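You operate a simulated robot arm through the tools that you are given. There is no shell and no other tool. Be economical: measure what you need, move in short steps, check, and stop when the job is done.

Carry out the task below with a simulated robot arm. There is one attempt and no reset: what you move stays moved.

Task
Switch the pad heater off, park its plug in the clip, then tune the roller heater warm at 65 C.
Fine: wait till the tuning ends.

It is judged by the outcome, as a careful person would: the job done as asked, and still so three seconds after it is handed in. It fails if anything else is knocked over, pushed out of place, dropped, spilled or broken.

Robot
A 7-joint arm with a two-finger parallel gripper, fixed in place. Base frame: the origin is at the foot of the arm, x ahead of it, y to its left, z up. Readings come in m, rad, newtons and seconds.
With the tool pointing down near the work surface it reaches from about 0.3 to 0.72 m from the base axis. Its first joint turns from -2.897 to 2.897 rad. Payload 3.43 kg.
The tool frame sits at the grasp point between the pads (the TCP): z along the fingers, y along the line on which they close. The tips reach 0.03 m beyond it. The gripper opens to 0.094 m. The fingers are 0.028 m wide and 0.01 m thick; the gripper's body (0.05 by 0.096 m) begins 0.055 m behind the TCP.
Orientation is that of the tool frame in the base frame, as a unit quaternion [w, x, y, z]. With the fingers straight down and closing along the base's y, the tool's x points along the base's -x, its y along +y and its z along -z.

Tools
- The arm moves only by the tool nudge_tool. Its argument "steps" is a list of rows, each a list of 7 numbers: the turn, a rotation vector about the tool's x, y, z in rad, then the shift along the tool's x, y, z in m, then the finger opening in m, from 0 to 0.094. In form: [[wx, wy, wz, dx, dy, dz, gripper], ...]. A call has 1 to 8 rows; each row shifts and turns the commanded pose from where the row before left it, along the tool's axes as they then stand. Each row takes 0.2 s and may step no farther than 0.05 m and 0.15 rad from the row before; otherwise, or with a gripper value out of range, the whole call is refused. Where a pose cannot be reached the arm comes as near as it can. A force on the tool above 40 N (or 10 N above the force at the start of the call, whichever is more), or a blocked arm, ends the call early, and 0.2 s more pass. The fingers move at their own pace (about 0.108 m/s each) and stop on an object; they squeeze with about 42 N. The grip force told is the motor's: it shows also when the fingers shut on nothing. Time passes only in rows, and 0.2 s behind the last, so rows that do not move let the fingers close. The reply holds the time, the measured pose of the TCP, the force on the tool along the base axes, the opening and the grip force, in the units named above and with some noise, with the torque about the TCP (base axes, N m) and any sound that the robot's microphone picked up.
- Cameras (640 x 400 px; columns grow to the right, rows downward): "scene" is fixed at [0.0515, -0.5011, 1.5742]; the picture's right is [0.68, -0.74, 0.00], its down [-0.29, -0.27, -0.92] and it looks along [0.68, 0.62, -0.40] (base axes); focal length 348 px, centre (320, 200). "wrist" rides on the gripper at [0.076, 0.014, -0.102] in the tool frame; the picture's right is [-0.18, 0.98, 0.00], its down [-0.75, -0.14, -0.64] and it looks along [-0.63, -0.12, 0.77] (tool axes); focal length 243 px, centre (320, 200). There is no depth. A picture from a camera that has moved, and an enlarged one, comes with that camera's place and axes in the base frame and with its lens.
- camera(camera): a new picture of that camera. It takes no simulated time.
- lift_body(by): slides the trunk up (or, below 0, down) by that many m; the arm rides with it, the base frame stays. It gives what a move gives, with no picture.
- inspect(camera, box): a new picture of the part [left, top, right, bottom] of that camera's present view, enlarged. It takes no simulated time.
- finish_job(): hands the job in; it is judged then, once.

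Go step by step. Nothing tells you positions but the pictures and the camera data: compare them with the known pose of the tool, close in by small moves and look again before you grip or let go. The budget is 120 turns and 64 pictures, counting those below and the enlarged ones. Unless the task says otherwise, let go and move clear before handing in, and close with one line.

The tools are called after ">>>" as name(argument=value, ...) on one line, values as JSON. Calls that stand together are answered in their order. nudge_tool: Moves the arm, as the interface text tells. Its arguments: {"type":"object","properties":{"steps":{"type":"array"}},"required":["steps"]} The other tools are called the same way: lift_body (by) slides the trunk up or down; camera (camera) takes a picture; inspect (camera, box) takes an enlarged picture of a part of a camera's view; finish_job () hands the job in.

At the start:

```text
clock: 0.0
position: [0.3588, 0.2391, 1.3434]
tool_rot: [0.0, 0.0, 1.0, 0.0]
contact_force: [-0.5, 0.2, -0.5]
torque: [-0.01, -0.03, -0.01]
finger_gap: 0.0939
grasp_force: 0.0
trunk travel left (down, up): [-0.2, 0.39]
```

scene: 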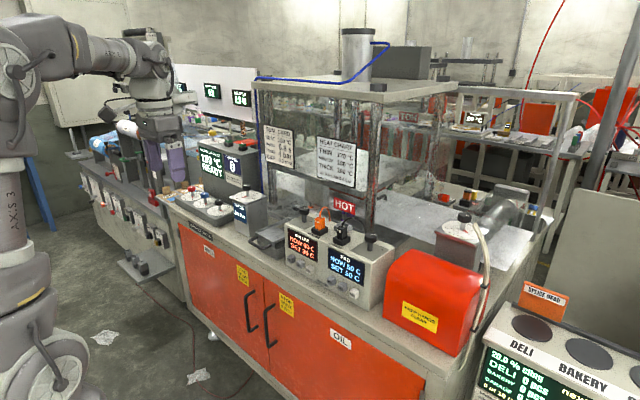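
wrist: 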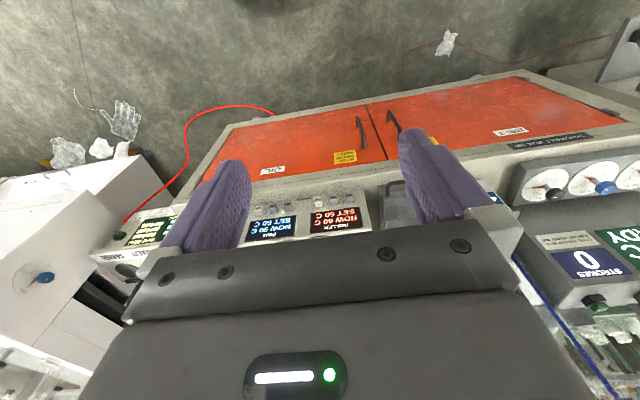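

I see a heater controller with two channels (ROLLER red/orange, PAD blue) on the bench. I'll look closer at it first.

>>> inspect(camera="scene", box=[270, 190, 400, 310])

>>> inspect(camera="wrist", box=[230, 160, 410, 260])

>>> inspect(camera="scene", box=[240, 120, 400, 220])

```text
3.33 times, centred on (335, 250) of scene
camera zoom: at [0.0515, -0.5011, 1.5742], right [0.68, -0.74, 0.0], down [-0.29, -0.27, -0.92], along [0.68, 0.62, -0.4], focal length 1162 px, centre (270, 33)
```

zoom: 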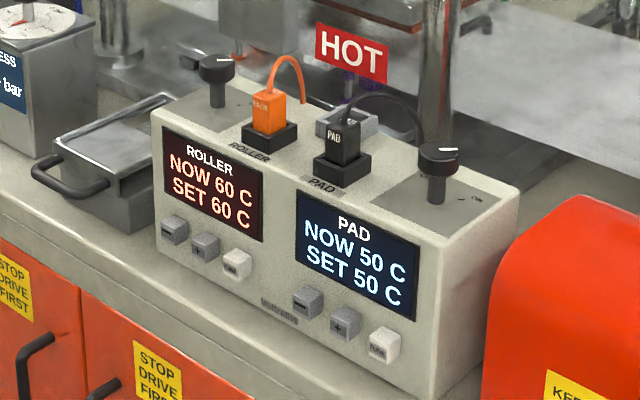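

```text
3.56 times, centred on (320, 210) of wrist
camera zoom: at [0.2826, 0.2534, 1.4463], right [0.18, 0.98, 0.0], down [0.75, -0.14, 0.64], along [0.63, -0.12, -0.77], focal length 863 px, centre (320, 164)
```

zoom: 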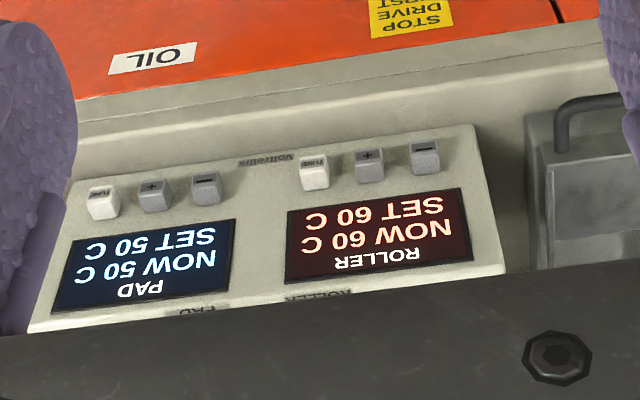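

```text
4.00 times, centred on (320, 170) of scene
camera zoom: at [0.0515, -0.5011, 1.5742], right [0.68, -0.74, 0.0], down [-0.29, -0.27, -0.92], along [0.68, 0.62, -0.4], focal length 1394 px, centre (320, 320)
```

zoom: 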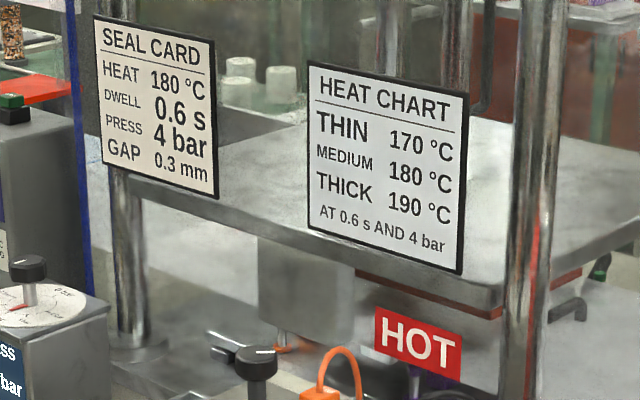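

The pad and roller heaters share a box with its face at x≈0.747. The buttons are at z≈0.91 (roller + at y≈0.208, spacing 0.045), and the pad knob is near (0.807, -0.012, 1.07). I'll turn the gripper about its axis so the wrist camera can ride above it.

>>> nudge_tool(steps=[[0, 0, 0.15, 0, 0, 0, 0.09], [0, 0, 0.15, 0, 0, 0, 0.09], [0, 0, 0.15, 0, 0, 0, 0.09], [0, 0, 0.15, 0, 0, 0, 0.09], [0, 0, 0.15, 0, 0, 0, 0.09], [0, 0, 0.15, 0, 0, 0, 0.09], [0, 0, 0.15, 0, 0, 0, 0.09], [0, 0, 0.15, 0, 0, 0, 0.09]])

```text
clock: 1.8
position: [0.3575, 0.2392, 1.3436]
tool_rot: [0.0, 0.566, 0.824, 0.0]
contact_force: [-0.1, 0.7, 0.4]
torque: [-0.03, 0.0, -0.02]
finger_gap: 0.0901
grasp_force: 0.2
trunk travel left (down, up): [-0.2, 0.39]
```

The yaw is following cleanly, so I'll keep turning.

>>> nudge_tool(steps=[[0, 0, 0.15, 0, 0, 0, 0.09], [0, 0, 0.15, 0, 0, 0, 0.09], [0, 0, 0.15, 0, 0, 0, 0.09], [0, 0, 0.15, 0, 0, 0, 0.09], [0, 0, 0.15, 0, 0, 0, 0.09], [0, 0, 0.15, 0, 0, 0, 0.09], [0, 0, 0.15, 0, 0, 0, 0.09], [0, 0, 0.15, 0, 0, 0, 0.09]])

>>> nudge_tool(steps=[[0, 0, 0.15, 0, 0, 0, 0.09], [0, 0, 0.15, 0, 0, 0, 0.09], [0, 0, 0.15, 0, 0, 0, 0.09], [0, 0, 0.15, 0, 0, 0, 0.09], [0, 0, 0.1416, 0, 0, 0, 0.09]])

```text
clock: 3.6
position: [0.3577, 0.2391, 1.343]
tool_rot: [-0.001, 0.932, 0.362, -0.001]
contact_force: [-0.1, -0.2, 0.7]
torque: [0.05, -0.02, 0.01]
finger_gap: 0.0899
grasp_force: 0.1
trunk travel left (down, up): [-0.2, 0.39]
```

```text
clock: 4.8
position: [0.3611, 0.2408, 1.3353]
tool_rot: [0.004, 1.0, 0.027, -0.011]
contact_force: [0.6, 0.5, -0.2]
torque: [0.0, 0.01, 0.0]
finger_gap: 0.09
grasp_force: 0.1
out of reach, approached as far as the arm can: row 1
trunk travel left (down, up): [-0.2, 0.39]
```

The yaw is nearly there. Next I'll move in front of the pad side at y≈0, forward a bit, then tilt.

>>> nudge_tool(steps=[[0, 0, 0, 0.02, 0.045, 0, 0.09], [0, 0, 0, 0.02, 0.045, 0, 0.09], [0, 0, 0, 0.02, 0.045, 0, 0.09], [0, 0, 0, 0.02, 0.045, 0, 0.09], [0, 0, 0, 0.02, 0.045, 0, 0.09]])

>>> nudge_tool(steps=[[0, 0.15, 0, 0, 0, 0, 0.09], [0, 0.15, 0, 0, 0, 0, 0.09], [0, 0.15, 0, 0, 0, 0, 0.09], [0, 0.15, 0, 0, 0, 0, 0.09], [0, 0.15, 0, 0, 0, 0, 0.09]])

>>> camera(camera="wrist")

```text
clock: 6.0
position: [0.4744, 0.0202, 1.3331]
tool_rot: [0.003, 1.0, 0.028, -0.011]
contact_force: [-0.1, -0.5, 0.1]
torque: [0.02, -0.02, 0.01]
finger_gap: 0.09
grasp_force: 0.0
trunk travel left (down, up): [-0.2, 0.39]
```

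```text
clock: 7.2
position: [0.4736, 0.0198, 1.334]
tool_rot: [-0.006, 0.934, 0.026, 0.356]
contact_force: [-1.2, 0.2, 0.0]
torque: [-0.04, -0.02, 0.03]
finger_gap: 0.09
grasp_force: 0.1
trunk travel left (down, up): [-0.2, 0.39]
```

```text
58 pictures are left
camera wrist: at [0.4633, 0.0065, 1.4619], right [-0.08, -0.99, -0.12], down [-1.0, 0.09, -0.02], along [0.03, 0.11, -0.99], focal length 243 px, centre (320, 200)
```

wrist: 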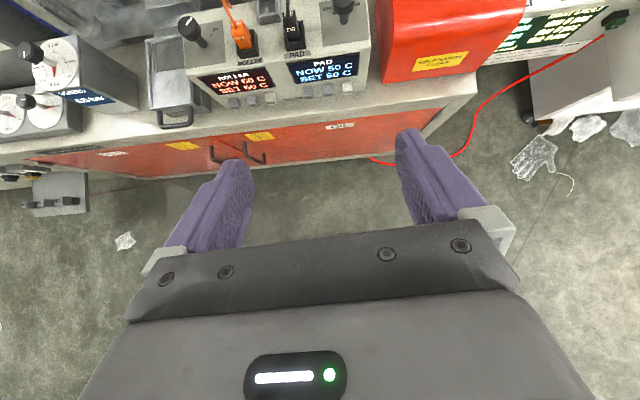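

The view is now upright. I'll move forward to look straight down on the box top.

>>> nudge_tool(steps=[[0, 0, 0, 0.0335, 0, 0.03, 0.09], [0, 0, 0, 0.0335, 0, 0.03, 0.09], [0, 0, 0, 0.0335, 0, 0.03, 0.09], [0, 0, 0, 0.0335, 0, 0.03, 0.09]])

>>> inspect(camera="wrist", box=[150, 0, 410, 160])

```text
clock: 8.2
position: [0.6564, 0.03, 1.3327]
tool_rot: [-0.007, 0.935, 0.027, 0.354]
contact_force: [0.2, -0.2, -0.2]
torque: [-0.03, 0.04, -0.01]
finger_gap: 0.0901
grasp_force: 0.1
trunk travel left (down, up): [-0.2, 0.39]
```

```text
2.46 times, centred on (280, 80) of wrist
camera zoom: at [0.6465, 0.0152, 1.4603], right [-0.08, -0.99, -0.12], down [-1.0, 0.09, -0.02], along [0.03, 0.11, -0.99], focal length 597 px, centre (418, 495)
```

zoom: 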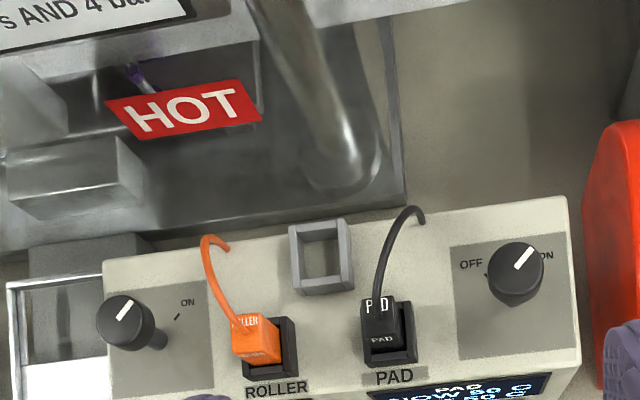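

The pad knob points to ON, with OFF to its left, so it needs a counter-clockwise turn. The parking clip is the grey square ring behind and between the two plugs. I'll fix the small yaw error and go to a pre-grasp point above the pad knob at (0.796, -0.018, 1.076).

>>> nudge_tool(steps=[[-0.037, 0, 0.041, 0, 0, 0, 0.065], [0, 0, 0, -0.0114, 0.0096, 0.0389, 0.065], [0, 0, 0, -0.0114, 0.0096, 0.0389, 0.065], [0, 0, 0, -0.0114, 0.0096, 0.0389, 0.065], [0, 0, 0, -0.0114, 0.0096, 0.0389, 0.065], [0, 0, 0, -0.0114, 0.0096, 0.0389, 0.065]])

>>> camera(camera="wrist")

>>> inspect(camera="scene", box=[260, 150, 440, 270])

```text
clock: 9.6
position: [0.7416, -0.0236, 1.15]
tool_rot: [0.003, 0.935, 0.001, 0.355]
contact_force: [0.2, 0.3, -0.1]
torque: [-0.01, -0.01, 0.02]
finger_gap: 0.0649
grasp_force: 0.1
trunk travel left (down, up): [-0.2, 0.39]
```

```text
56 pictures are left
camera wrist: at [0.7319, -0.0368, 1.2778], right [-0.14, -0.98, -0.12], down [-0.99, 0.14, -0.02], along [0.04, 0.11, -0.99], focal length 243 px, centre (320, 200)
```

wrist: 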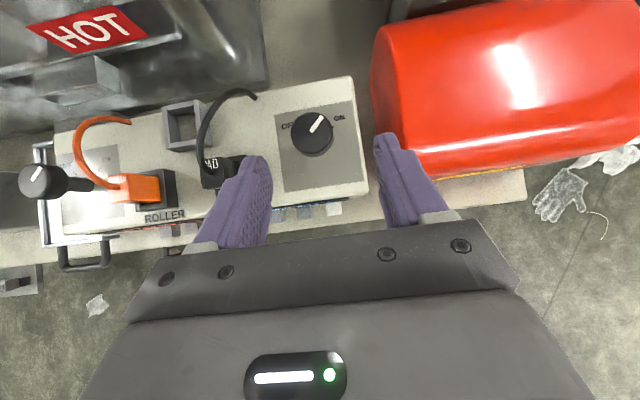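

```text
3.33 times, centred on (350, 210) of scene
camera zoom: at [0.0515, -0.5011, 1.5742], right [0.68, -0.74, 0.0], down [-0.29, -0.27, -0.92], along [0.68, 0.62, -0.4], focal length 1162 px, centre (220, 167)
```

zoom: 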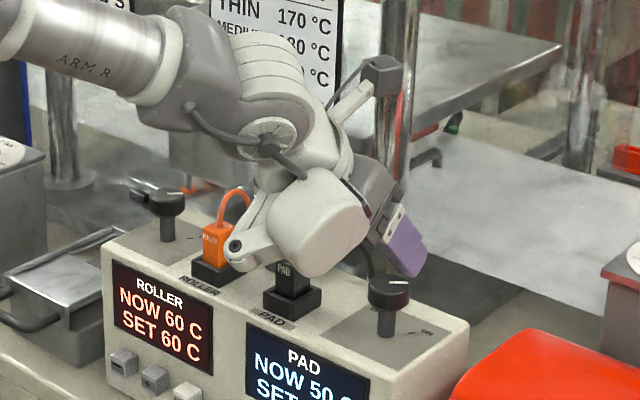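

I'm lined up with the knob. Next I'll descend along the tool axis, centred on y=-0.0175.

>>> nudge_tool(steps=[[0, 0, 0, -0.0035, -0.006, 0.031, 0.065], [0, 0, 0, -0.0035, 0, 0.031, 0.065], [0, 0, 0, -0.0035, 0, 0.031, 0.065]])

>>> camera(camera="wrist")

>>> inspect(camera="scene", box=[290, 180, 430, 270])

```text
clock: 10.4
position: [0.7922, -0.0139, 1.0746]
tool_rot: [0.003, 0.935, 0.001, 0.355]
contact_force: [-0.4, -0.5, 0.5]
torque: [0.0, -0.01, 0.0]
finger_gap: 0.0652
grasp_force: 0.1
trunk travel left (down, up): [-0.2, 0.39]
```

```text
54 pictures are left
camera wrist: at [0.783, -0.0276, 1.2013], right [-0.14, -0.98, -0.12], down [-0.99, 0.14, -0.02], along [0.04, 0.11, -0.99], focal length 243 px, centre (320, 200)
```

wrist: 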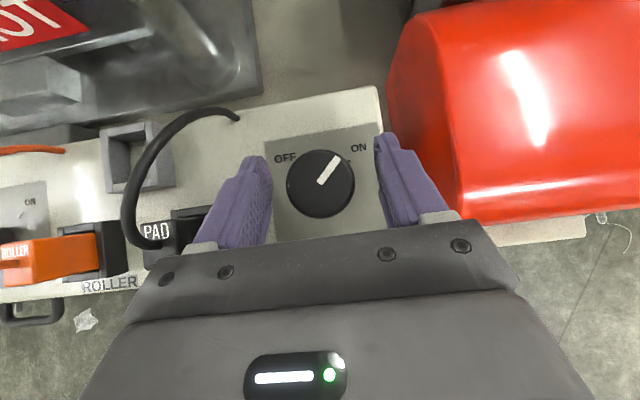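

```text
4.44 times, centred on (360, 225) of scene
camera zoom: at [0.0515, -0.5011, 1.5742], right [0.68, -0.74, 0.0], down [-0.29, -0.27, -0.92], along [0.68, 0.62, -0.4], focal length 1549 px, centre (142, 89)
```

zoom: 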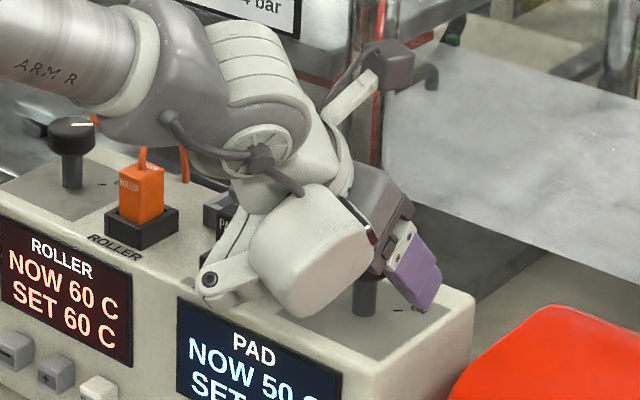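

The knob sits centred between the fingers. I'll close on it, then turn in a separate call.

>>> nudge_tool(steps=[[0, 0, 0, 0, 0, 0, 0.03], [0, 0, 0, 0, 0, 0, 0.025], [0, 0, 0, 0, 0, 0, 0.025]])

```text
clock: 11.2
position: [0.7924, -0.0145, 1.0753]
tool_rot: [0.004, 0.935, 0.001, 0.355]
contact_force: [-1.0, -2.4, 0.6]
torque: [0.18, -0.2, 0.0]
finger_gap: 0.0357
grasp_force: 44.8
trunk travel left (down, up): [-0.2, 0.39]
```

Gripped at a 36 mm gap. I'll turn counter-clockwise about the vertical, with a short test first.

>>> nudge_tool(steps=[[0.093, 0, -0.105, 0, 0, 0, 0.025], [0.093, 0, -0.105, 0, 0, 0, 0.025], [0.093, 0, -0.105, 0, 0, 0, 0.025]])

>>> camera(camera="wrist")

```text
clock: 12.0
position: [0.7924, -0.015, 1.0742]
tool_rot: [-0.071, 0.915, 0.197, 0.346]
contact_force: [-2.7, -8.2, -0.1]
torque: [0.32, 0.0, 0.0]
finger_gap: 0.0356
grasp_force: 45.1
trunk travel left (down, up): [-0.2, 0.39]
```

```text
52 pictures are left
camera wrist: at [0.7894, -0.0324, 1.2019], right [0.28, -0.95, -0.12], down [-0.96, -0.28, -0.02], along [-0.01, 0.12, -0.99], focal length 243 px, centre (320, 200)
```

wrist: 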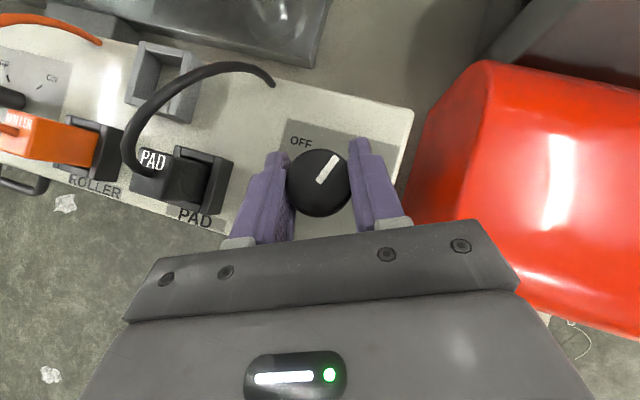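

The knob follows the gripper, so I'll carry on to about 90°.

>>> nudge_tool(steps=[[0.093, 0, -0.105, 0, 0, 0, 0.025], [0.093, 0, -0.105, 0, 0, 0, 0.025], [0.093, 0, -0.105, 0, 0, 0, 0.025], [0.093, 0, -0.105, 0, 0, 0, 0.025]])

>>> nudge_tool(steps=[[0.093, 0, -0.105, 0, 0, 0, 0.025], [0.093, 0, -0.105, 0, 0, 0, 0.025], [0.093, 0, -0.105, 0, 0, 0, 0.025], [0.093, 0, -0.105, 0, 0, 0, 0.025]])

>>> camera(camera="wrist")

>>> inspect(camera="scene", box=[270, 170, 430, 270])

```text
clock: 13.0
position: [0.793, -0.0173, 1.0747]
tool_rot: [-0.164, 0.824, 0.442, 0.313]
contact_force: [3.7, -14.6, 4.6]
torque: [0.72, -0.57, -0.02]
finger_gap: 0.0358
grasp_force: 44.5
trunk travel left (down, up): [-0.2, 0.39]
```

```text
clock: 13.3
position: [0.793, -0.0168, 1.0752]
tool_rot: [-0.168, 0.809, 0.469, 0.311]
contact_force: [17.0, -9.5, -4.8]
torque: [0.33, -0.14, -0.07]
finger_gap: 0.0358
grasp_force: 45.7
out of reach, approached as far as the arm can: row 1
trunk travel left (down, up): [-0.2, 0.39]
stopped in row 1: the force on the tool passed its limit at 59 N (the readings are from after the stop); the commanded pose is now the measured one
```

```text
51 pictures are left
camera wrist: at [0.7992, -0.0322, 1.2019], right [0.78, -0.62, -0.1], down [-0.62, -0.78, -0.02], along [-0.07, 0.08, -0.99], focal length 243 px, centre (320, 200)
```

wrist: 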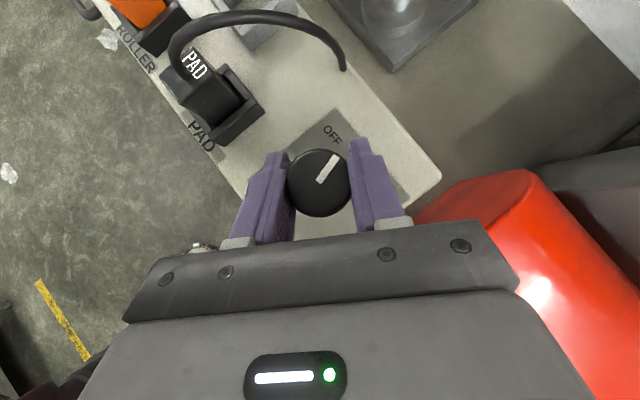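

```text
4.00 times, centred on (350, 220) of scene
camera zoom: at [0.0515, -0.5011, 1.5742], right [0.68, -0.74, 0.0], down [-0.29, -0.27, -0.92], along [0.68, 0.62, -0.4], focal length 1394 px, centre (200, 120)
```

zoom: 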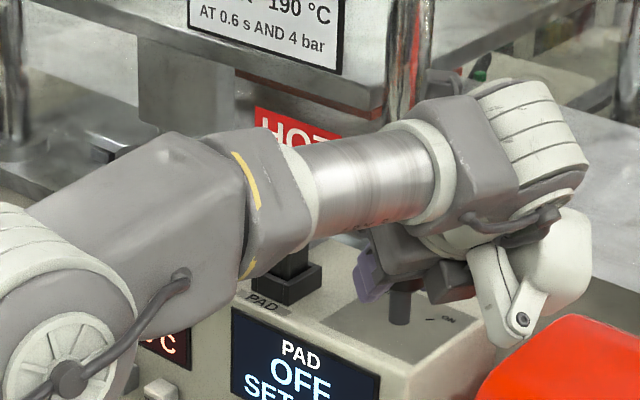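

The display now reads PAD OFF after about 60°, and the arm has reached its limit. I'll release, back off along the tool axis and check the pointer.

>>> nudge_tool(steps=[[0, 0, 0, 0, 0, 0, 0.06], [0, 0, 0, 0, 0, 0, 0.06], [0, 0, 0, 0, 0, -0.04, 0.06], [0, 0, 0, 0, 0, -0.04, 0.06]])

>>> camera(camera="wrist")

```text
clock: 14.3
position: [0.7598, -0.0604, 1.1386]
tool_rot: [-0.169, 0.808, 0.47, 0.312]
contact_force: [-0.2, -0.6, 0.1]
torque: [-0.02, -0.02, -0.01]
finger_gap: 0.0599
grasp_force: 0.0
trunk travel left (down, up): [-0.2, 0.39]
```

```text
49 pictures are left
camera wrist: at [0.7653, -0.0751, 1.2666], right [0.78, -0.61, -0.1], down [-0.62, -0.79, -0.02], along [-0.07, 0.08, -0.99], focal length 243 px, centre (320, 200)
```

wrist: 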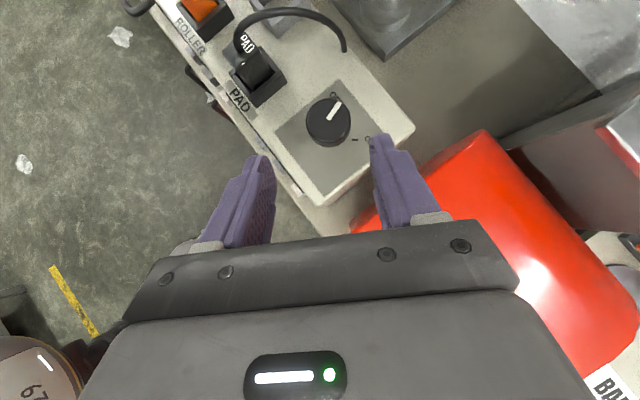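

>>> inspect(camera="wrist", box=[260, 60, 420, 160])

```text
4.00 times, centred on (340, 110) of wrist
camera zoom: at [0.7653, -0.0751, 1.2666], right [0.78, -0.61, -0.1], down [-0.62, -0.79, -0.02], along [-0.07, 0.08, -0.99], focal length 970 px, centre (240, 560)
```

zoom: 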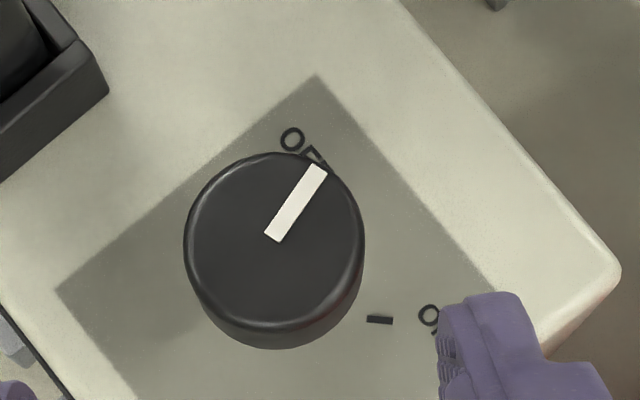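

The display reads OFF, but the pointer is only about 15–20° left of straight back, so it isn't fully at the OFF mark. I'll rotate back, re-grip and turn it the rest of the way.

>>> nudge_tool(steps=[[-0.093, 0, 0.105, 0, 0, 0, 0.065], [-0.093, 0, 0.105, 0, 0, 0, 0.065], [-0.093, 0, 0.105, 0, 0, 0, 0.065], [-0.093, 0, 0.105, 0, 0, 0, 0.065], [-0.093, 0, 0.105, 0, 0, 0, 0.065], [-0.093, 0, 0.105, 0, 0, 0, 0.065], [-0.093, 0, 0.105, 0, 0, 0, 0.065]])

```text
clock: 15.9
position: [0.7634, -0.059, 1.1366]
tool_rot: [-0.007, 0.931, 0.03, 0.363]
contact_force: [0.1, -0.6, -0.3]
torque: [0.01, -0.02, 0.01]
finger_gap: 0.0653
grasp_force: 0.1
trunk travel left (down, up): [-0.2, 0.39]
```

>>> nudge_tool(steps=[[0, 0, 0, -0.0147, -0.041, -0.0135, 0.065], [0, 0, 0, -0.001, 0.001, 0.027, 0.065], [0, 0, 0, -0.001, 0.001, 0.027, 0.065], [0, 0, 0, -0.001, 0.001, 0.0275, 0.065]])

>>> camera(camera="wrist")

```text
clock: 16.9
position: [0.7942, -0.0207, 1.075]
tool_rot: [-0.006, 0.931, 0.031, 0.363]
contact_force: [0.2, 0.2, 0.0]
torque: [0.01, -0.01, 0.02]
finger_gap: 0.0652
grasp_force: 0.0
trunk travel left (down, up): [-0.2, 0.39]
```

```text
47 pictures are left
camera wrist: at [0.7828, -0.0349, 1.2013], right [-0.07, -0.99, -0.11], down [-1.0, 0.08, -0.04], along [0.05, 0.11, -0.99], focal length 243 px, centre (320, 200)
```

wrist: 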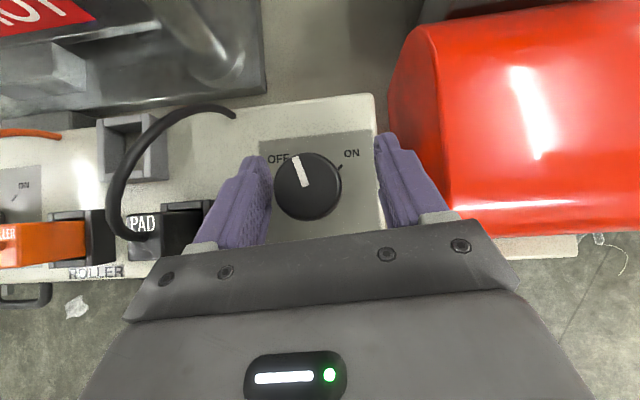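

The pointer is roughly 20° short of the OFF mark. I'll centre on the knob, grip and turn about 25° more.

>>> nudge_tool(steps=[[0, 0, 0, 0, -0.006, 0, 0.065], [0, 0, 0, 0, 0, 0, 0.03], [0, 0, 0, 0, 0, 0, 0.025], [0, 0, 0, 0, 0, 0, 0.025]])

>>> nudge_tool(steps=[[0.1, 0, -0.11, 0, 0, 0, 0.025], [0.1, 0, -0.11, 0, 0, 0, 0.025], [0.1, 0, -0.11, 0, 0, 0, 0.025]])

>>> inspect(camera="wrist", box=[240, 100, 400, 200])

```text
clock: 17.9
position: [0.7925, -0.0151, 1.074]
tool_rot: [-0.008, 0.932, 0.031, 0.362]
contact_force: [-6.3, -1.6, -3.0]
torque: [0.28, 0.37, 0.0]
finger_gap: 0.0358
grasp_force: 45.3
trunk travel left (down, up): [-0.2, 0.39]
```

```text
clock: 18.8
position: [0.7929, -0.0161, 1.0752]
tool_rot: [-0.087, 0.902, 0.237, 0.351]
contact_force: [-1.7, -7.3, -3.0]
torque: [0.62, -0.13, 0.0]
finger_gap: 0.0359
grasp_force: 45.2
trunk travel left (down, up): [-0.2, 0.39]
```

```text
4.00 times, centred on (320, 150) of wrist
camera zoom: at [0.7891, -0.0333, 1.2015], right [0.36, -0.93, -0.11], down [-0.93, -0.36, -0.03], along [-0.01, 0.12, -0.99], focal length 970 px, centre (320, 400)
```

zoom: 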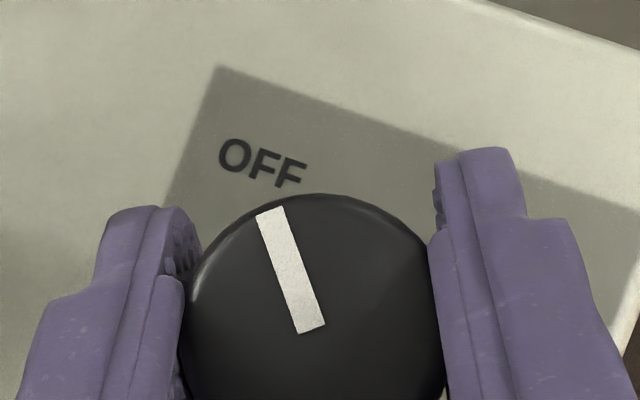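

The pointer now sits squarely at OFF. I'll release and back away upward.

>>> nudge_tool(steps=[[0, 0, 0, 0, 0, 0, 0.06], [0, 0, 0, 0, 0, 0, 0.06], [0, 0, 0, 0, 0, -0.04, 0.06], [0, 0, 0, 0, 0, -0.04, 0.06], [-0.1, 0, 0.11, 0, 0, -0.04, 0.06], [-0.1, 0, 0.11, 0, 0, 0, 0.06], [-0.1, 0, 0.11, 0, 0, 0, 0.06]])

>>> camera(camera="wrist")

>>> inspect(camera="scene", box=[270, 180, 400, 310])

```text
clock: 20.4
position: [0.7209, -0.0517, 1.1624]
tool_rot: [-0.006, 0.931, 0.029, 0.363]
contact_force: [1.0, -0.1, -0.4]
torque: [-0.02, 0.03, 0.0]
finger_gap: 0.0601
grasp_force: 0.1
trunk travel left (down, up): [-0.2, 0.39]
```

```text
45 pictures are left
camera wrist: at [0.7098, -0.0658, 1.2899], right [-0.08, -0.99, -0.11], down [-1.0, 0.08, -0.04], along [0.05, 0.11, -0.99], focal length 243 px, centre (320, 200)
```

wrist: 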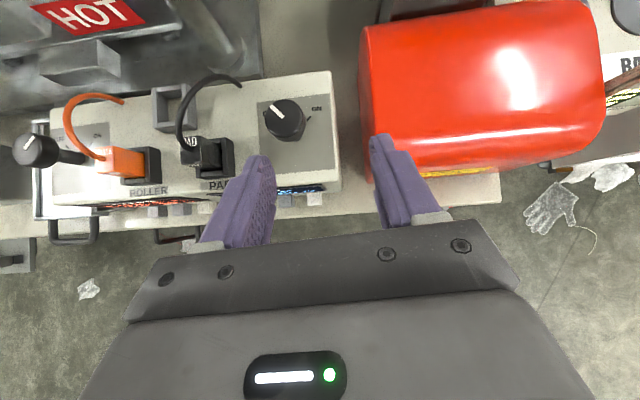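

```text
3.08 times, centred on (335, 245) of scene
camera zoom: at [0.0515, -0.5011, 1.5742], right [0.68, -0.74, 0.0], down [-0.29, -0.27, -0.92], along [0.68, 0.62, -0.4], focal length 1072 px, centre (274, 62)
```

zoom: 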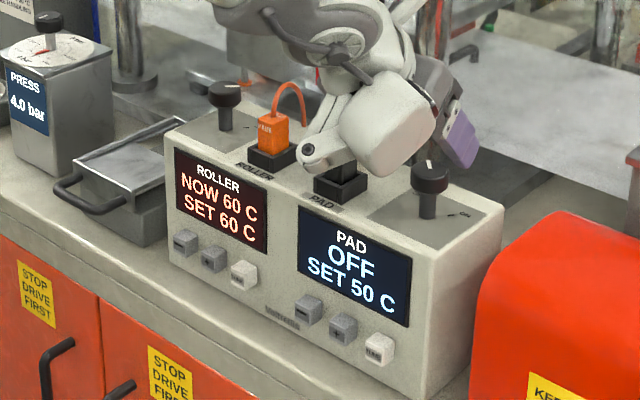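

The pad is off. Now I'll move in front of the pad plug and clip, slightly higher, for a measuring look.

>>> nudge_tool(steps=[[0, 0, 0, 0.004, 0, -0.043, 0.06], [0, 0, 0, 0.003, -0.046, 0, 0.06], [0, 0, 0, 0.003, -0.046, 0, 0.06], [0, 0, 0, 0.003, -0.046, 0, 0.06]])

>>> inspect(camera="wrist", box=[240, 60, 432, 180])

>>> camera(camera="wrist")

```text
clock: 21.4
position: [0.6956, 0.0854, 1.2019]
tool_rot: [-0.007, 0.932, 0.031, 0.362]
contact_force: [-0.2, -0.6, 0.0]
torque: [0.0, 0.01, -0.03]
finger_gap: 0.06
grasp_force: 0.0
trunk travel left (down, up): [-0.2, 0.39]
```

```text
3.33 times, centred on (336, 120) of wrist
camera zoom: at [0.6835, 0.0723, 1.3293], right [-0.07, -0.99, -0.11], down [-1.0, 0.08, -0.04], along [0.05, 0.11, -0.99], focal length 809 px, centre (267, 467)
```

zoom: 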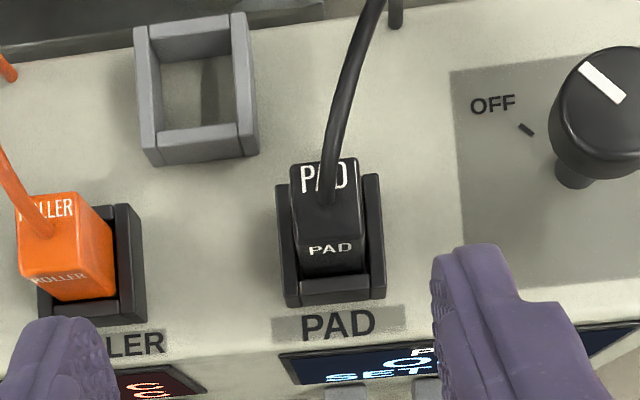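

```text
42 pictures are left
camera wrist: at [0.6835, 0.0723, 1.3293], right [-0.07, -0.99, -0.11], down [-1.0, 0.08, -0.04], along [0.05, 0.11, -0.99], focal length 243 px, centre (320, 200)
```

wrist: 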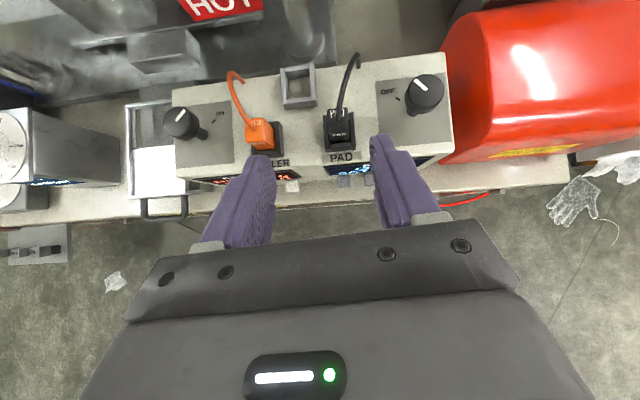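

The clip's footprint is about 40 mm square, centred near (0.838, 0.122). The socket is centred near (0.7755, 0.0764). I'll zoom in on both to get the plug dimensions.

>>> inspect(camera="wrist", box=[312, 100, 368, 160])

>>> inspect(camera="wrist", box=[270, 55, 330, 115])

>>> inspect(camera="scene", box=[310, 195, 370, 255])

```text
6.67 times, centred on (340, 130) of wrist
camera zoom: at [0.6835, 0.0723, 1.3293], right [-0.07, -0.99, -0.11], down [-1.0, 0.08, -0.04], along [0.05, 0.11, -0.99], focal length 1618 px, centre (187, 667)
```

zoom: 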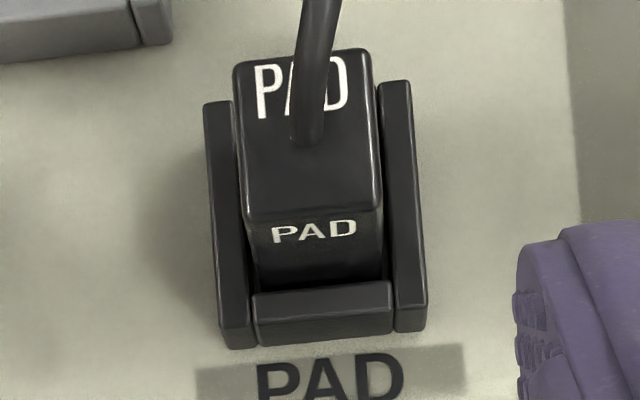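

```text
6.67 times, centred on (300, 85) of wrist
camera zoom: at [0.6835, 0.0723, 1.3293], right [-0.07, -0.99, -0.11], down [-1.0, 0.08, -0.04], along [0.05, 0.11, -0.99], focal length 1618 px, centre (453, 967)
```

zoom: 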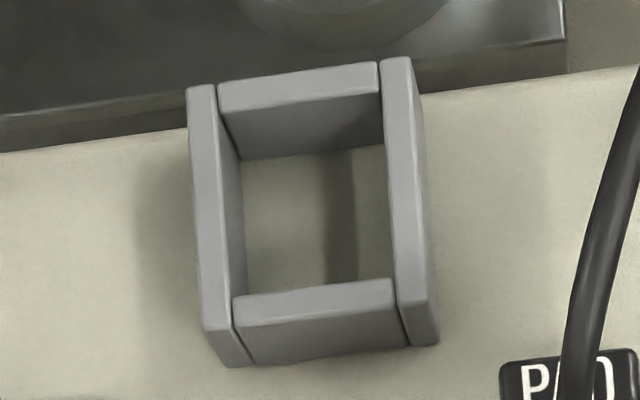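

```text
6.67 times, centred on (340, 225) of scene
camera zoom: at [0.0515, -0.5011, 1.5742], right [0.68, -0.74, 0.0], down [-0.29, -0.27, -0.92], along [0.68, 0.62, -0.4], focal length 2323 px, centre (187, 33)
```

zoom: 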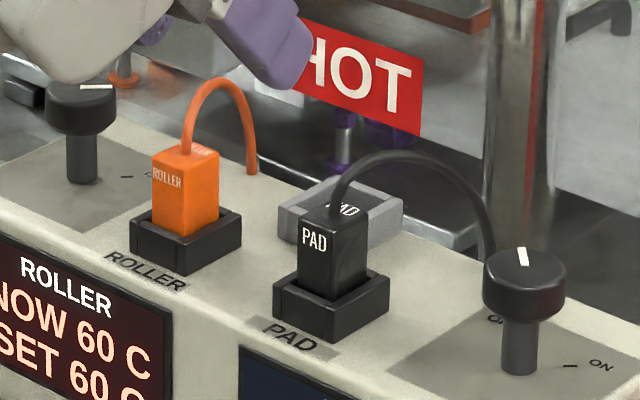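

The plug is about 21 mm (y) × 25 mm, centred near (0.779, 0.076) with its top at about z 1.082. The clip hole is about 28×35 mm, centred near (0.840, 0.1215), with its rim at about z 1.045. I'll move to the plug with the fingertips around its upper half.

>>> nudge_tool(steps=[[0, 0, 0, -0.0152, 0.0062, 0.0364, 0.055], [0, 0, 0, -0.0152, 0.0062, 0.0364, 0.055], [0, 0, 0, 0, 0, 0.03, 0.055]])

>>> camera(camera="wrist")

>>> inspect(camera="scene", box=[300, 180, 380, 260])

```text
clock: 22.1
position: [0.7401, 0.0766, 1.1079]
tool_rot: [-0.006, 0.932, 0.031, 0.362]
contact_force: [-0.5, -0.1, -0.1]
torque: [-0.03, -0.05, 0.02]
finger_gap: 0.0547
grasp_force: 0.1
trunk travel left (down, up): [-0.2, 0.39]
```

```text
38 pictures are left
camera wrist: at [0.73, 0.0621, 1.2347], right [-0.07, -0.99, -0.11], down [-1.0, 0.08, -0.04], along [0.05, 0.11, -0.99], focal length 243 px, centre (320, 200)
```

wrist: 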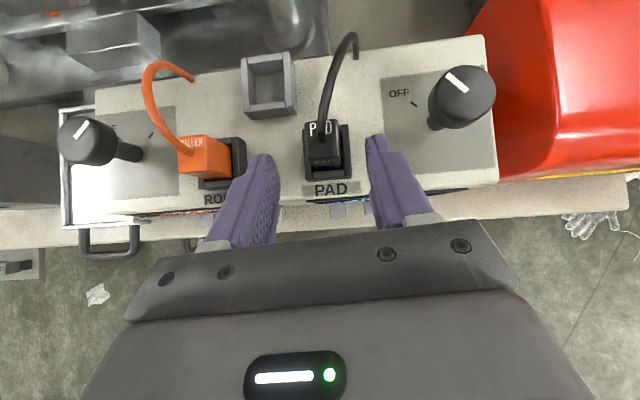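

```text
5.00 times, centred on (340, 220) of scene
camera zoom: at [0.0515, -0.5011, 1.5742], right [0.68, -0.74, 0.0], down [-0.29, -0.27, -0.92], along [0.68, 0.62, -0.4], focal length 1742 px, centre (220, 100)
```

zoom: 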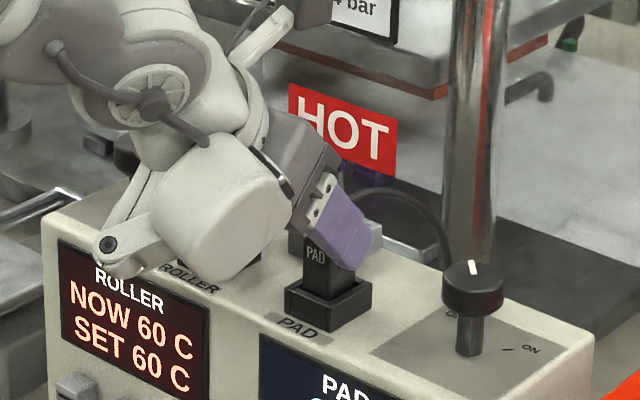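

>>> nudge_tool(steps=[[0, 0, 0, 0.0006, 0.0, 0.0168, 0.055], [0, 0, 0, 0.0006, 0.001, 0.0168, 0.055]])

>>> inspect(camera="wrist", box=[220, 60, 420, 240])

>>> inspect(camera="scene", box=[310, 195, 370, 255])

```text
clock: 22.8
position: [0.7644, 0.0739, 1.0836]
tool_rot: [-0.007, 0.932, 0.031, 0.362]
contact_force: [-0.1, -0.9, -0.3]
torque: [-0.01, 0.01, -0.01]
finger_gap: 0.055
grasp_force: 0.0
trunk travel left (down, up): [-0.2, 0.39]
```

```text
2.22 times, centred on (320, 150) of wrist
camera zoom: at [0.7531, 0.0608, 1.2102], right [-0.07, -0.99, -0.11], down [-1.0, 0.08, -0.04], along [0.05, 0.11, -0.99], focal length 539 px, centre (320, 311)
```

zoom: 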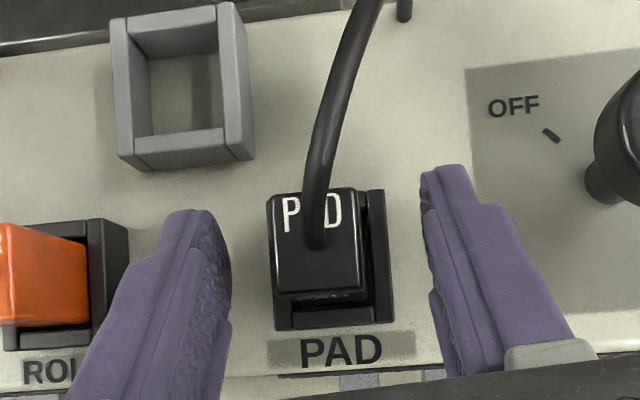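

```text
6.67 times, centred on (340, 225) of scene
camera zoom: at [0.0515, -0.5011, 1.5742], right [0.68, -0.74, 0.0], down [-0.29, -0.27, -0.92], along [0.68, 0.62, -0.4], focal length 2323 px, centre (187, 33)
```

zoom: 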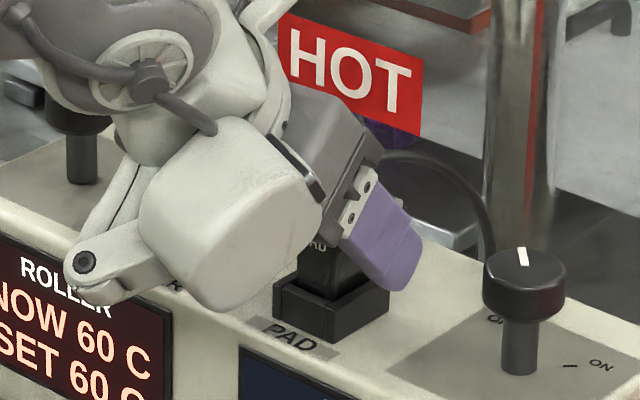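

The fingers straddle the plug. I'll close gently on it.

>>> nudge_tool(steps=[[0, 0, 0, 0, 0, 0, 0.03], [0, 0, 0, 0, 0, 0, 0.015], [0, 0, 0, 0, 0, 0, 0.015], [0, 0, 0, 0, 0, 0, 0.015]])

>>> inspect(camera="wrist", box=[220, 60, 420, 240])

```text
clock: 23.8
position: [0.7636, 0.0752, 1.0828]
tool_rot: [-0.007, 0.931, 0.031, 0.363]
contact_force: [0.8, -0.5, -1.1]
torque: [0.01, -0.03, 0.03]
finger_gap: 0.0213
grasp_force: 41.3
trunk travel left (down, up): [-0.2, 0.39]
```

```text
2.22 times, centred on (320, 150) of wrist
camera zoom: at [0.7527, 0.0608, 1.2105], right [-0.07, -0.99, -0.11], down [-1.0, 0.08, -0.04], along [0.05, 0.11, -0.99], focal length 539 px, centre (320, 311)
```

zoom: 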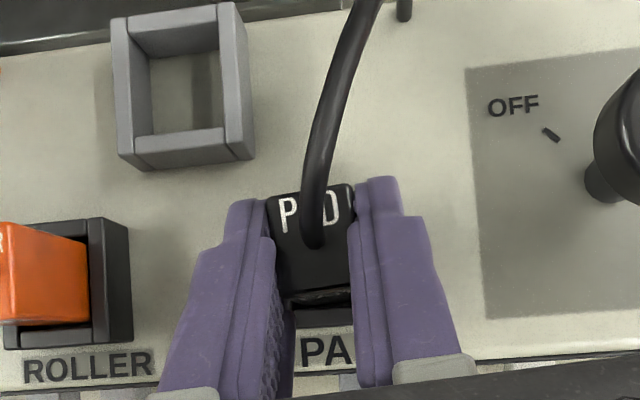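

Gripped at a 21 mm gap. I'll lift straight up.

>>> nudge_tool(steps=[[0, 0, 0, 0.0068, 0, -0.0074, 0.015], [0, 0, 0, 0.0068, 0, -0.0074, 0.015], [0, 0, 0, 0.0101, 0, -0.0111, 0.015], [0, 0, 0, 0.0101, 0, -0.0111, 0.015], [0, 0, 0, 0.0101, 0, -0.0111, 0.015]])

>>> inspect(camera="scene", box=[300, 180, 380, 260])

>>> camera(camera="wrist")

```text
clock: 24.9
position: [0.7648, 0.0749, 1.1471]
tool_rot: [-0.008, 0.931, 0.032, 0.363]
contact_force: [0.4, -0.5, -1.0]
torque: [-0.05, -0.03, 0.0]
finger_gap: 0.021
grasp_force: 42.2
trunk travel left (down, up): [-0.2, 0.39]
```

```text
5.00 times, centred on (340, 220) of scene
camera zoom: at [0.0515, -0.5011, 1.5742], right [0.68, -0.74, 0.0], down [-0.29, -0.27, -0.92], along [0.68, 0.62, -0.4], focal length 1742 px, centre (220, 100)
```

zoom: 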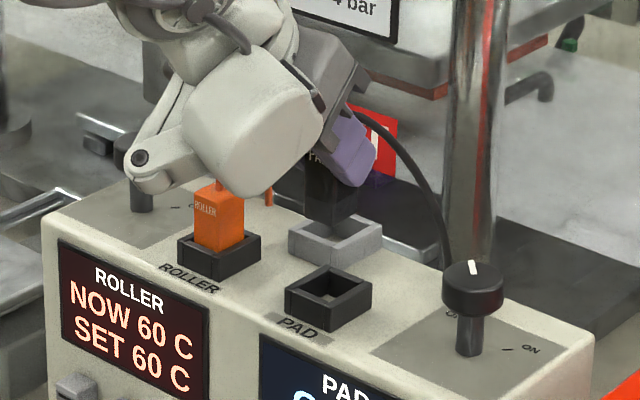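

```text
32 pictures are left
camera wrist: at [0.7533, 0.0619, 1.2748], right [-0.07, -0.99, -0.11], down [-1.0, 0.08, -0.04], along [0.05, 0.11, -0.99], focal length 243 px, centre (320, 200)
```

wrist: 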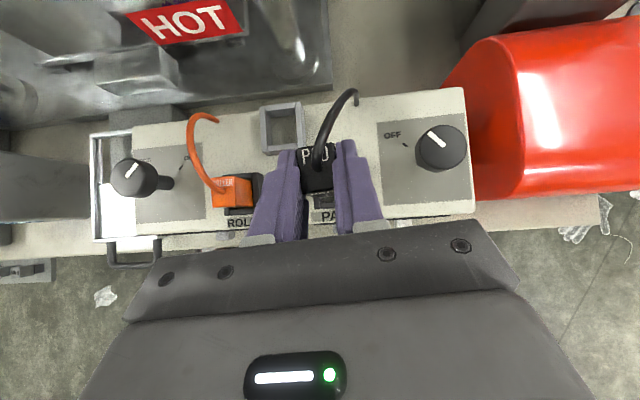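

The plug is out. Next I'll translate it over the clip by +0.060 in x and +0.0455 in y.

>>> nudge_tool(steps=[[0, 0, 0, 0.0155, -0.0139, 0.014, 0.015], [0, 0, 0, 0.0155, -0.0139, 0.014, 0.015], [0, 0, 0, 0.0155, -0.0139, 0.014, 0.015]])

>>> inspect(camera="scene", box=[300, 170, 380, 250])

>>> inspect(camera="wrist", box=[220, 60, 420, 240])

```text
clock: 25.8
position: [0.8259, 0.12, 1.1469]
tool_rot: [-0.007, 0.931, 0.031, 0.363]
contact_force: [0.3, 0.5, -0.2]
torque: [0.0, 0.0, 0.03]
finger_gap: 0.0211
grasp_force: 42.2
trunk travel left (down, up): [-0.2, 0.39]
```

```text
5.00 times, centred on (340, 210) of scene
camera zoom: at [0.0515, -0.5011, 1.5742], right [0.68, -0.74, 0.0], down [-0.29, -0.27, -0.92], along [0.68, 0.62, -0.4], focal length 1742 px, centre (220, 150)
```

zoom: 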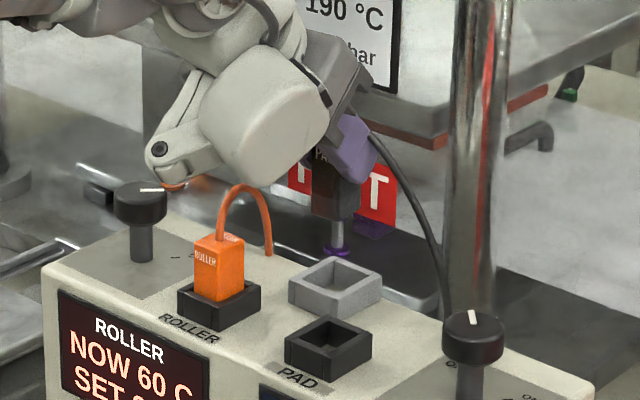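

```text
2.22 times, centred on (320, 150) of wrist
camera zoom: at [0.8141, 0.1072, 1.2742], right [-0.07, -0.99, -0.11], down [-1.0, 0.08, -0.04], along [0.05, 0.11, -0.99], focal length 539 px, centre (320, 311)
```

zoom: 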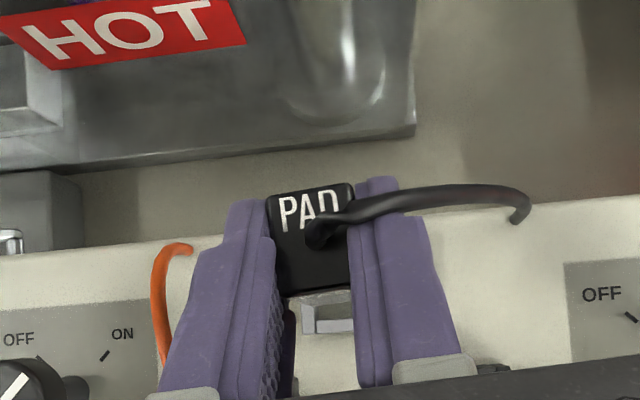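

The plug seems to be above the clip. I'll zoom in to check the alignment before lowering.

>>> inspect(camera="scene", box=[328, 195, 364, 240])

```text
8.89 times, centred on (346, 218) of scene
camera zoom: at [0.0515, -0.5011, 1.5742], right [0.68, -0.74, 0.0], down [-0.29, -0.27, -0.92], along [0.68, 0.62, -0.4], focal length 3098 px, centre (89, 44)
```

zoom: 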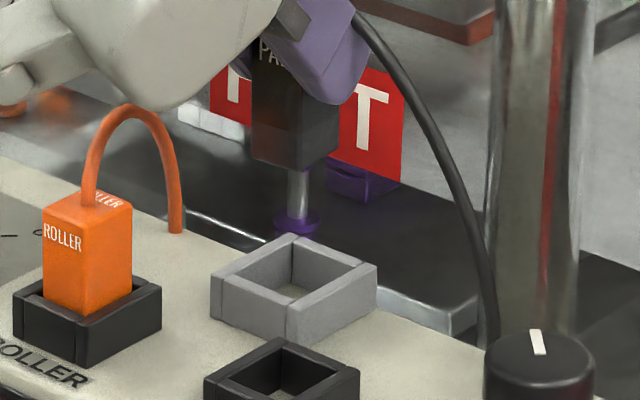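

The lateral alignment matches in both cameras. I'll lower straight down in small steps.

>>> nudge_tool(steps=[[0, 0, 0, -0.0101, 0.0005, 0.0111, 0.015], [0, 0, 0, -0.0101, 0, 0.0111, 0.015], [0, 0, 0, -0.0068, 0, 0.0074, 0.015]])

>>> inspect(camera="scene", box=[328, 195, 364, 240])

```text
clock: 26.6
position: [0.8239, 0.1189, 1.1075]
tool_rot: [-0.006, 0.932, 0.031, 0.362]
contact_force: [0.6, 0.2, -1.0]
torque: [-0.03, -0.03, 0.0]
finger_gap: 0.0209
grasp_force: 42.2
trunk travel left (down, up): [-0.2, 0.39]
```

```text
8.89 times, centred on (346, 218) of scene
camera zoom: at [0.0515, -0.5011, 1.5742], right [0.68, -0.74, 0.0], down [-0.29, -0.27, -0.92], along [0.68, 0.62, -0.4], focal length 3098 px, centre (89, 44)
```

zoom: 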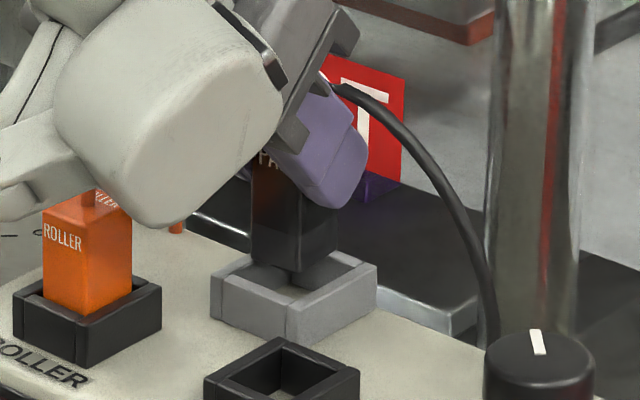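

The plug tip is right at the clip mouth with no contact. I'll lower the rest to a TCP height of about 1.082.

>>> nudge_tool(steps=[[0, 0, 0, -0.0047, -0.0007, 0.0067, 0.015], [0, 0, 0, -0.0054, 0, 0.0059, 0.015], [0, 0, 0, -0.0054, 0, 0.0059, 0.015]])

>>> inspect(camera="scene", box=[328, 195, 364, 240])

>>> inspect(camera="wrist", box=[220, 60, 420, 240])

```text
clock: 27.4
position: [0.8253, 0.1188, 1.0841]
tool_rot: [-0.006, 0.931, 0.032, 0.364]
contact_force: [1.2, 0.3, 4.6]
torque: [0.06, -0.02, 0.01]
finger_gap: 0.0211
grasp_force: 41.9
trunk travel left (down, up): [-0.2, 0.39]
```

```text
8.89 times, centred on (346, 218) of scene
camera zoom: at [0.0515, -0.5011, 1.5742], right [0.68, -0.74, 0.0], down [-0.29, -0.27, -0.92], along [0.68, 0.62, -0.4], focal length 3098 px, centre (89, 44)
```

zoom: 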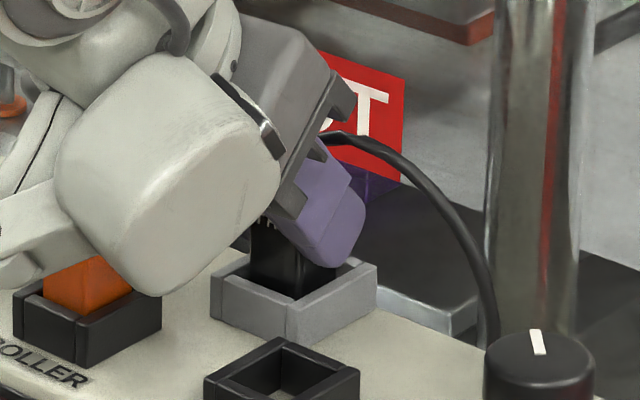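

```text
2.22 times, centred on (320, 150) of wrist
camera zoom: at [0.8137, 0.1062, 1.2102], right [-0.07, -0.99, -0.11], down [-1.0, 0.08, -0.04], along [0.05, 0.11, -0.99], focal length 539 px, centre (320, 311)
```

zoom: 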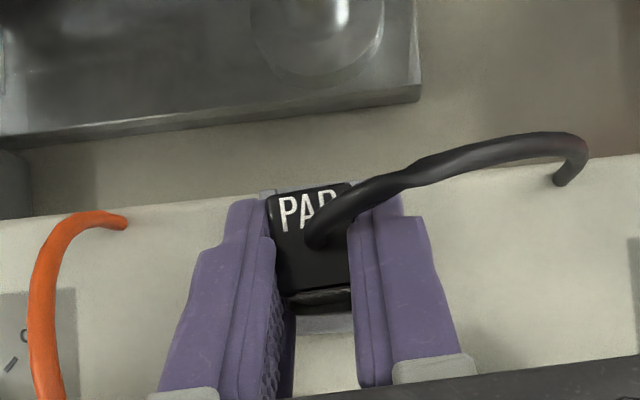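

The plug is inside the clip and a light upward contact has appeared. I'll open the fingers slightly and back out along the tool axis.

>>> nudge_tool(steps=[[0, 0, 0, 0, 0, 0, 0.03], [0, 0, 0, 0, 0, 0, 0.042], [0, 0, 0, 0, 0, 0, 0.042]])

>>> inspect(camera="wrist", box=[220, 60, 420, 240])

```text
clock: 28.1
position: [0.8251, 0.1197, 1.0817]
tool_rot: [-0.006, 0.931, 0.031, 0.363]
contact_force: [0.4, 0.0, 0.5]
torque: [0.03, 0.0, 0.0]
finger_gap: 0.0423
grasp_force: 0.2
trunk travel left (down, up): [-0.2, 0.39]
```

```text
2.22 times, centred on (320, 150) of wrist
camera zoom: at [0.8139, 0.1065, 1.2095], right [-0.07, -0.99, -0.11], down [-1.0, 0.08, -0.04], along [0.05, 0.11, -0.99], focal length 539 px, centre (320, 311)
```

zoom: 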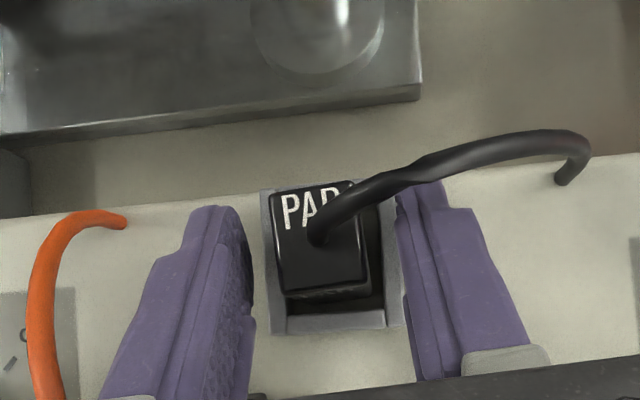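

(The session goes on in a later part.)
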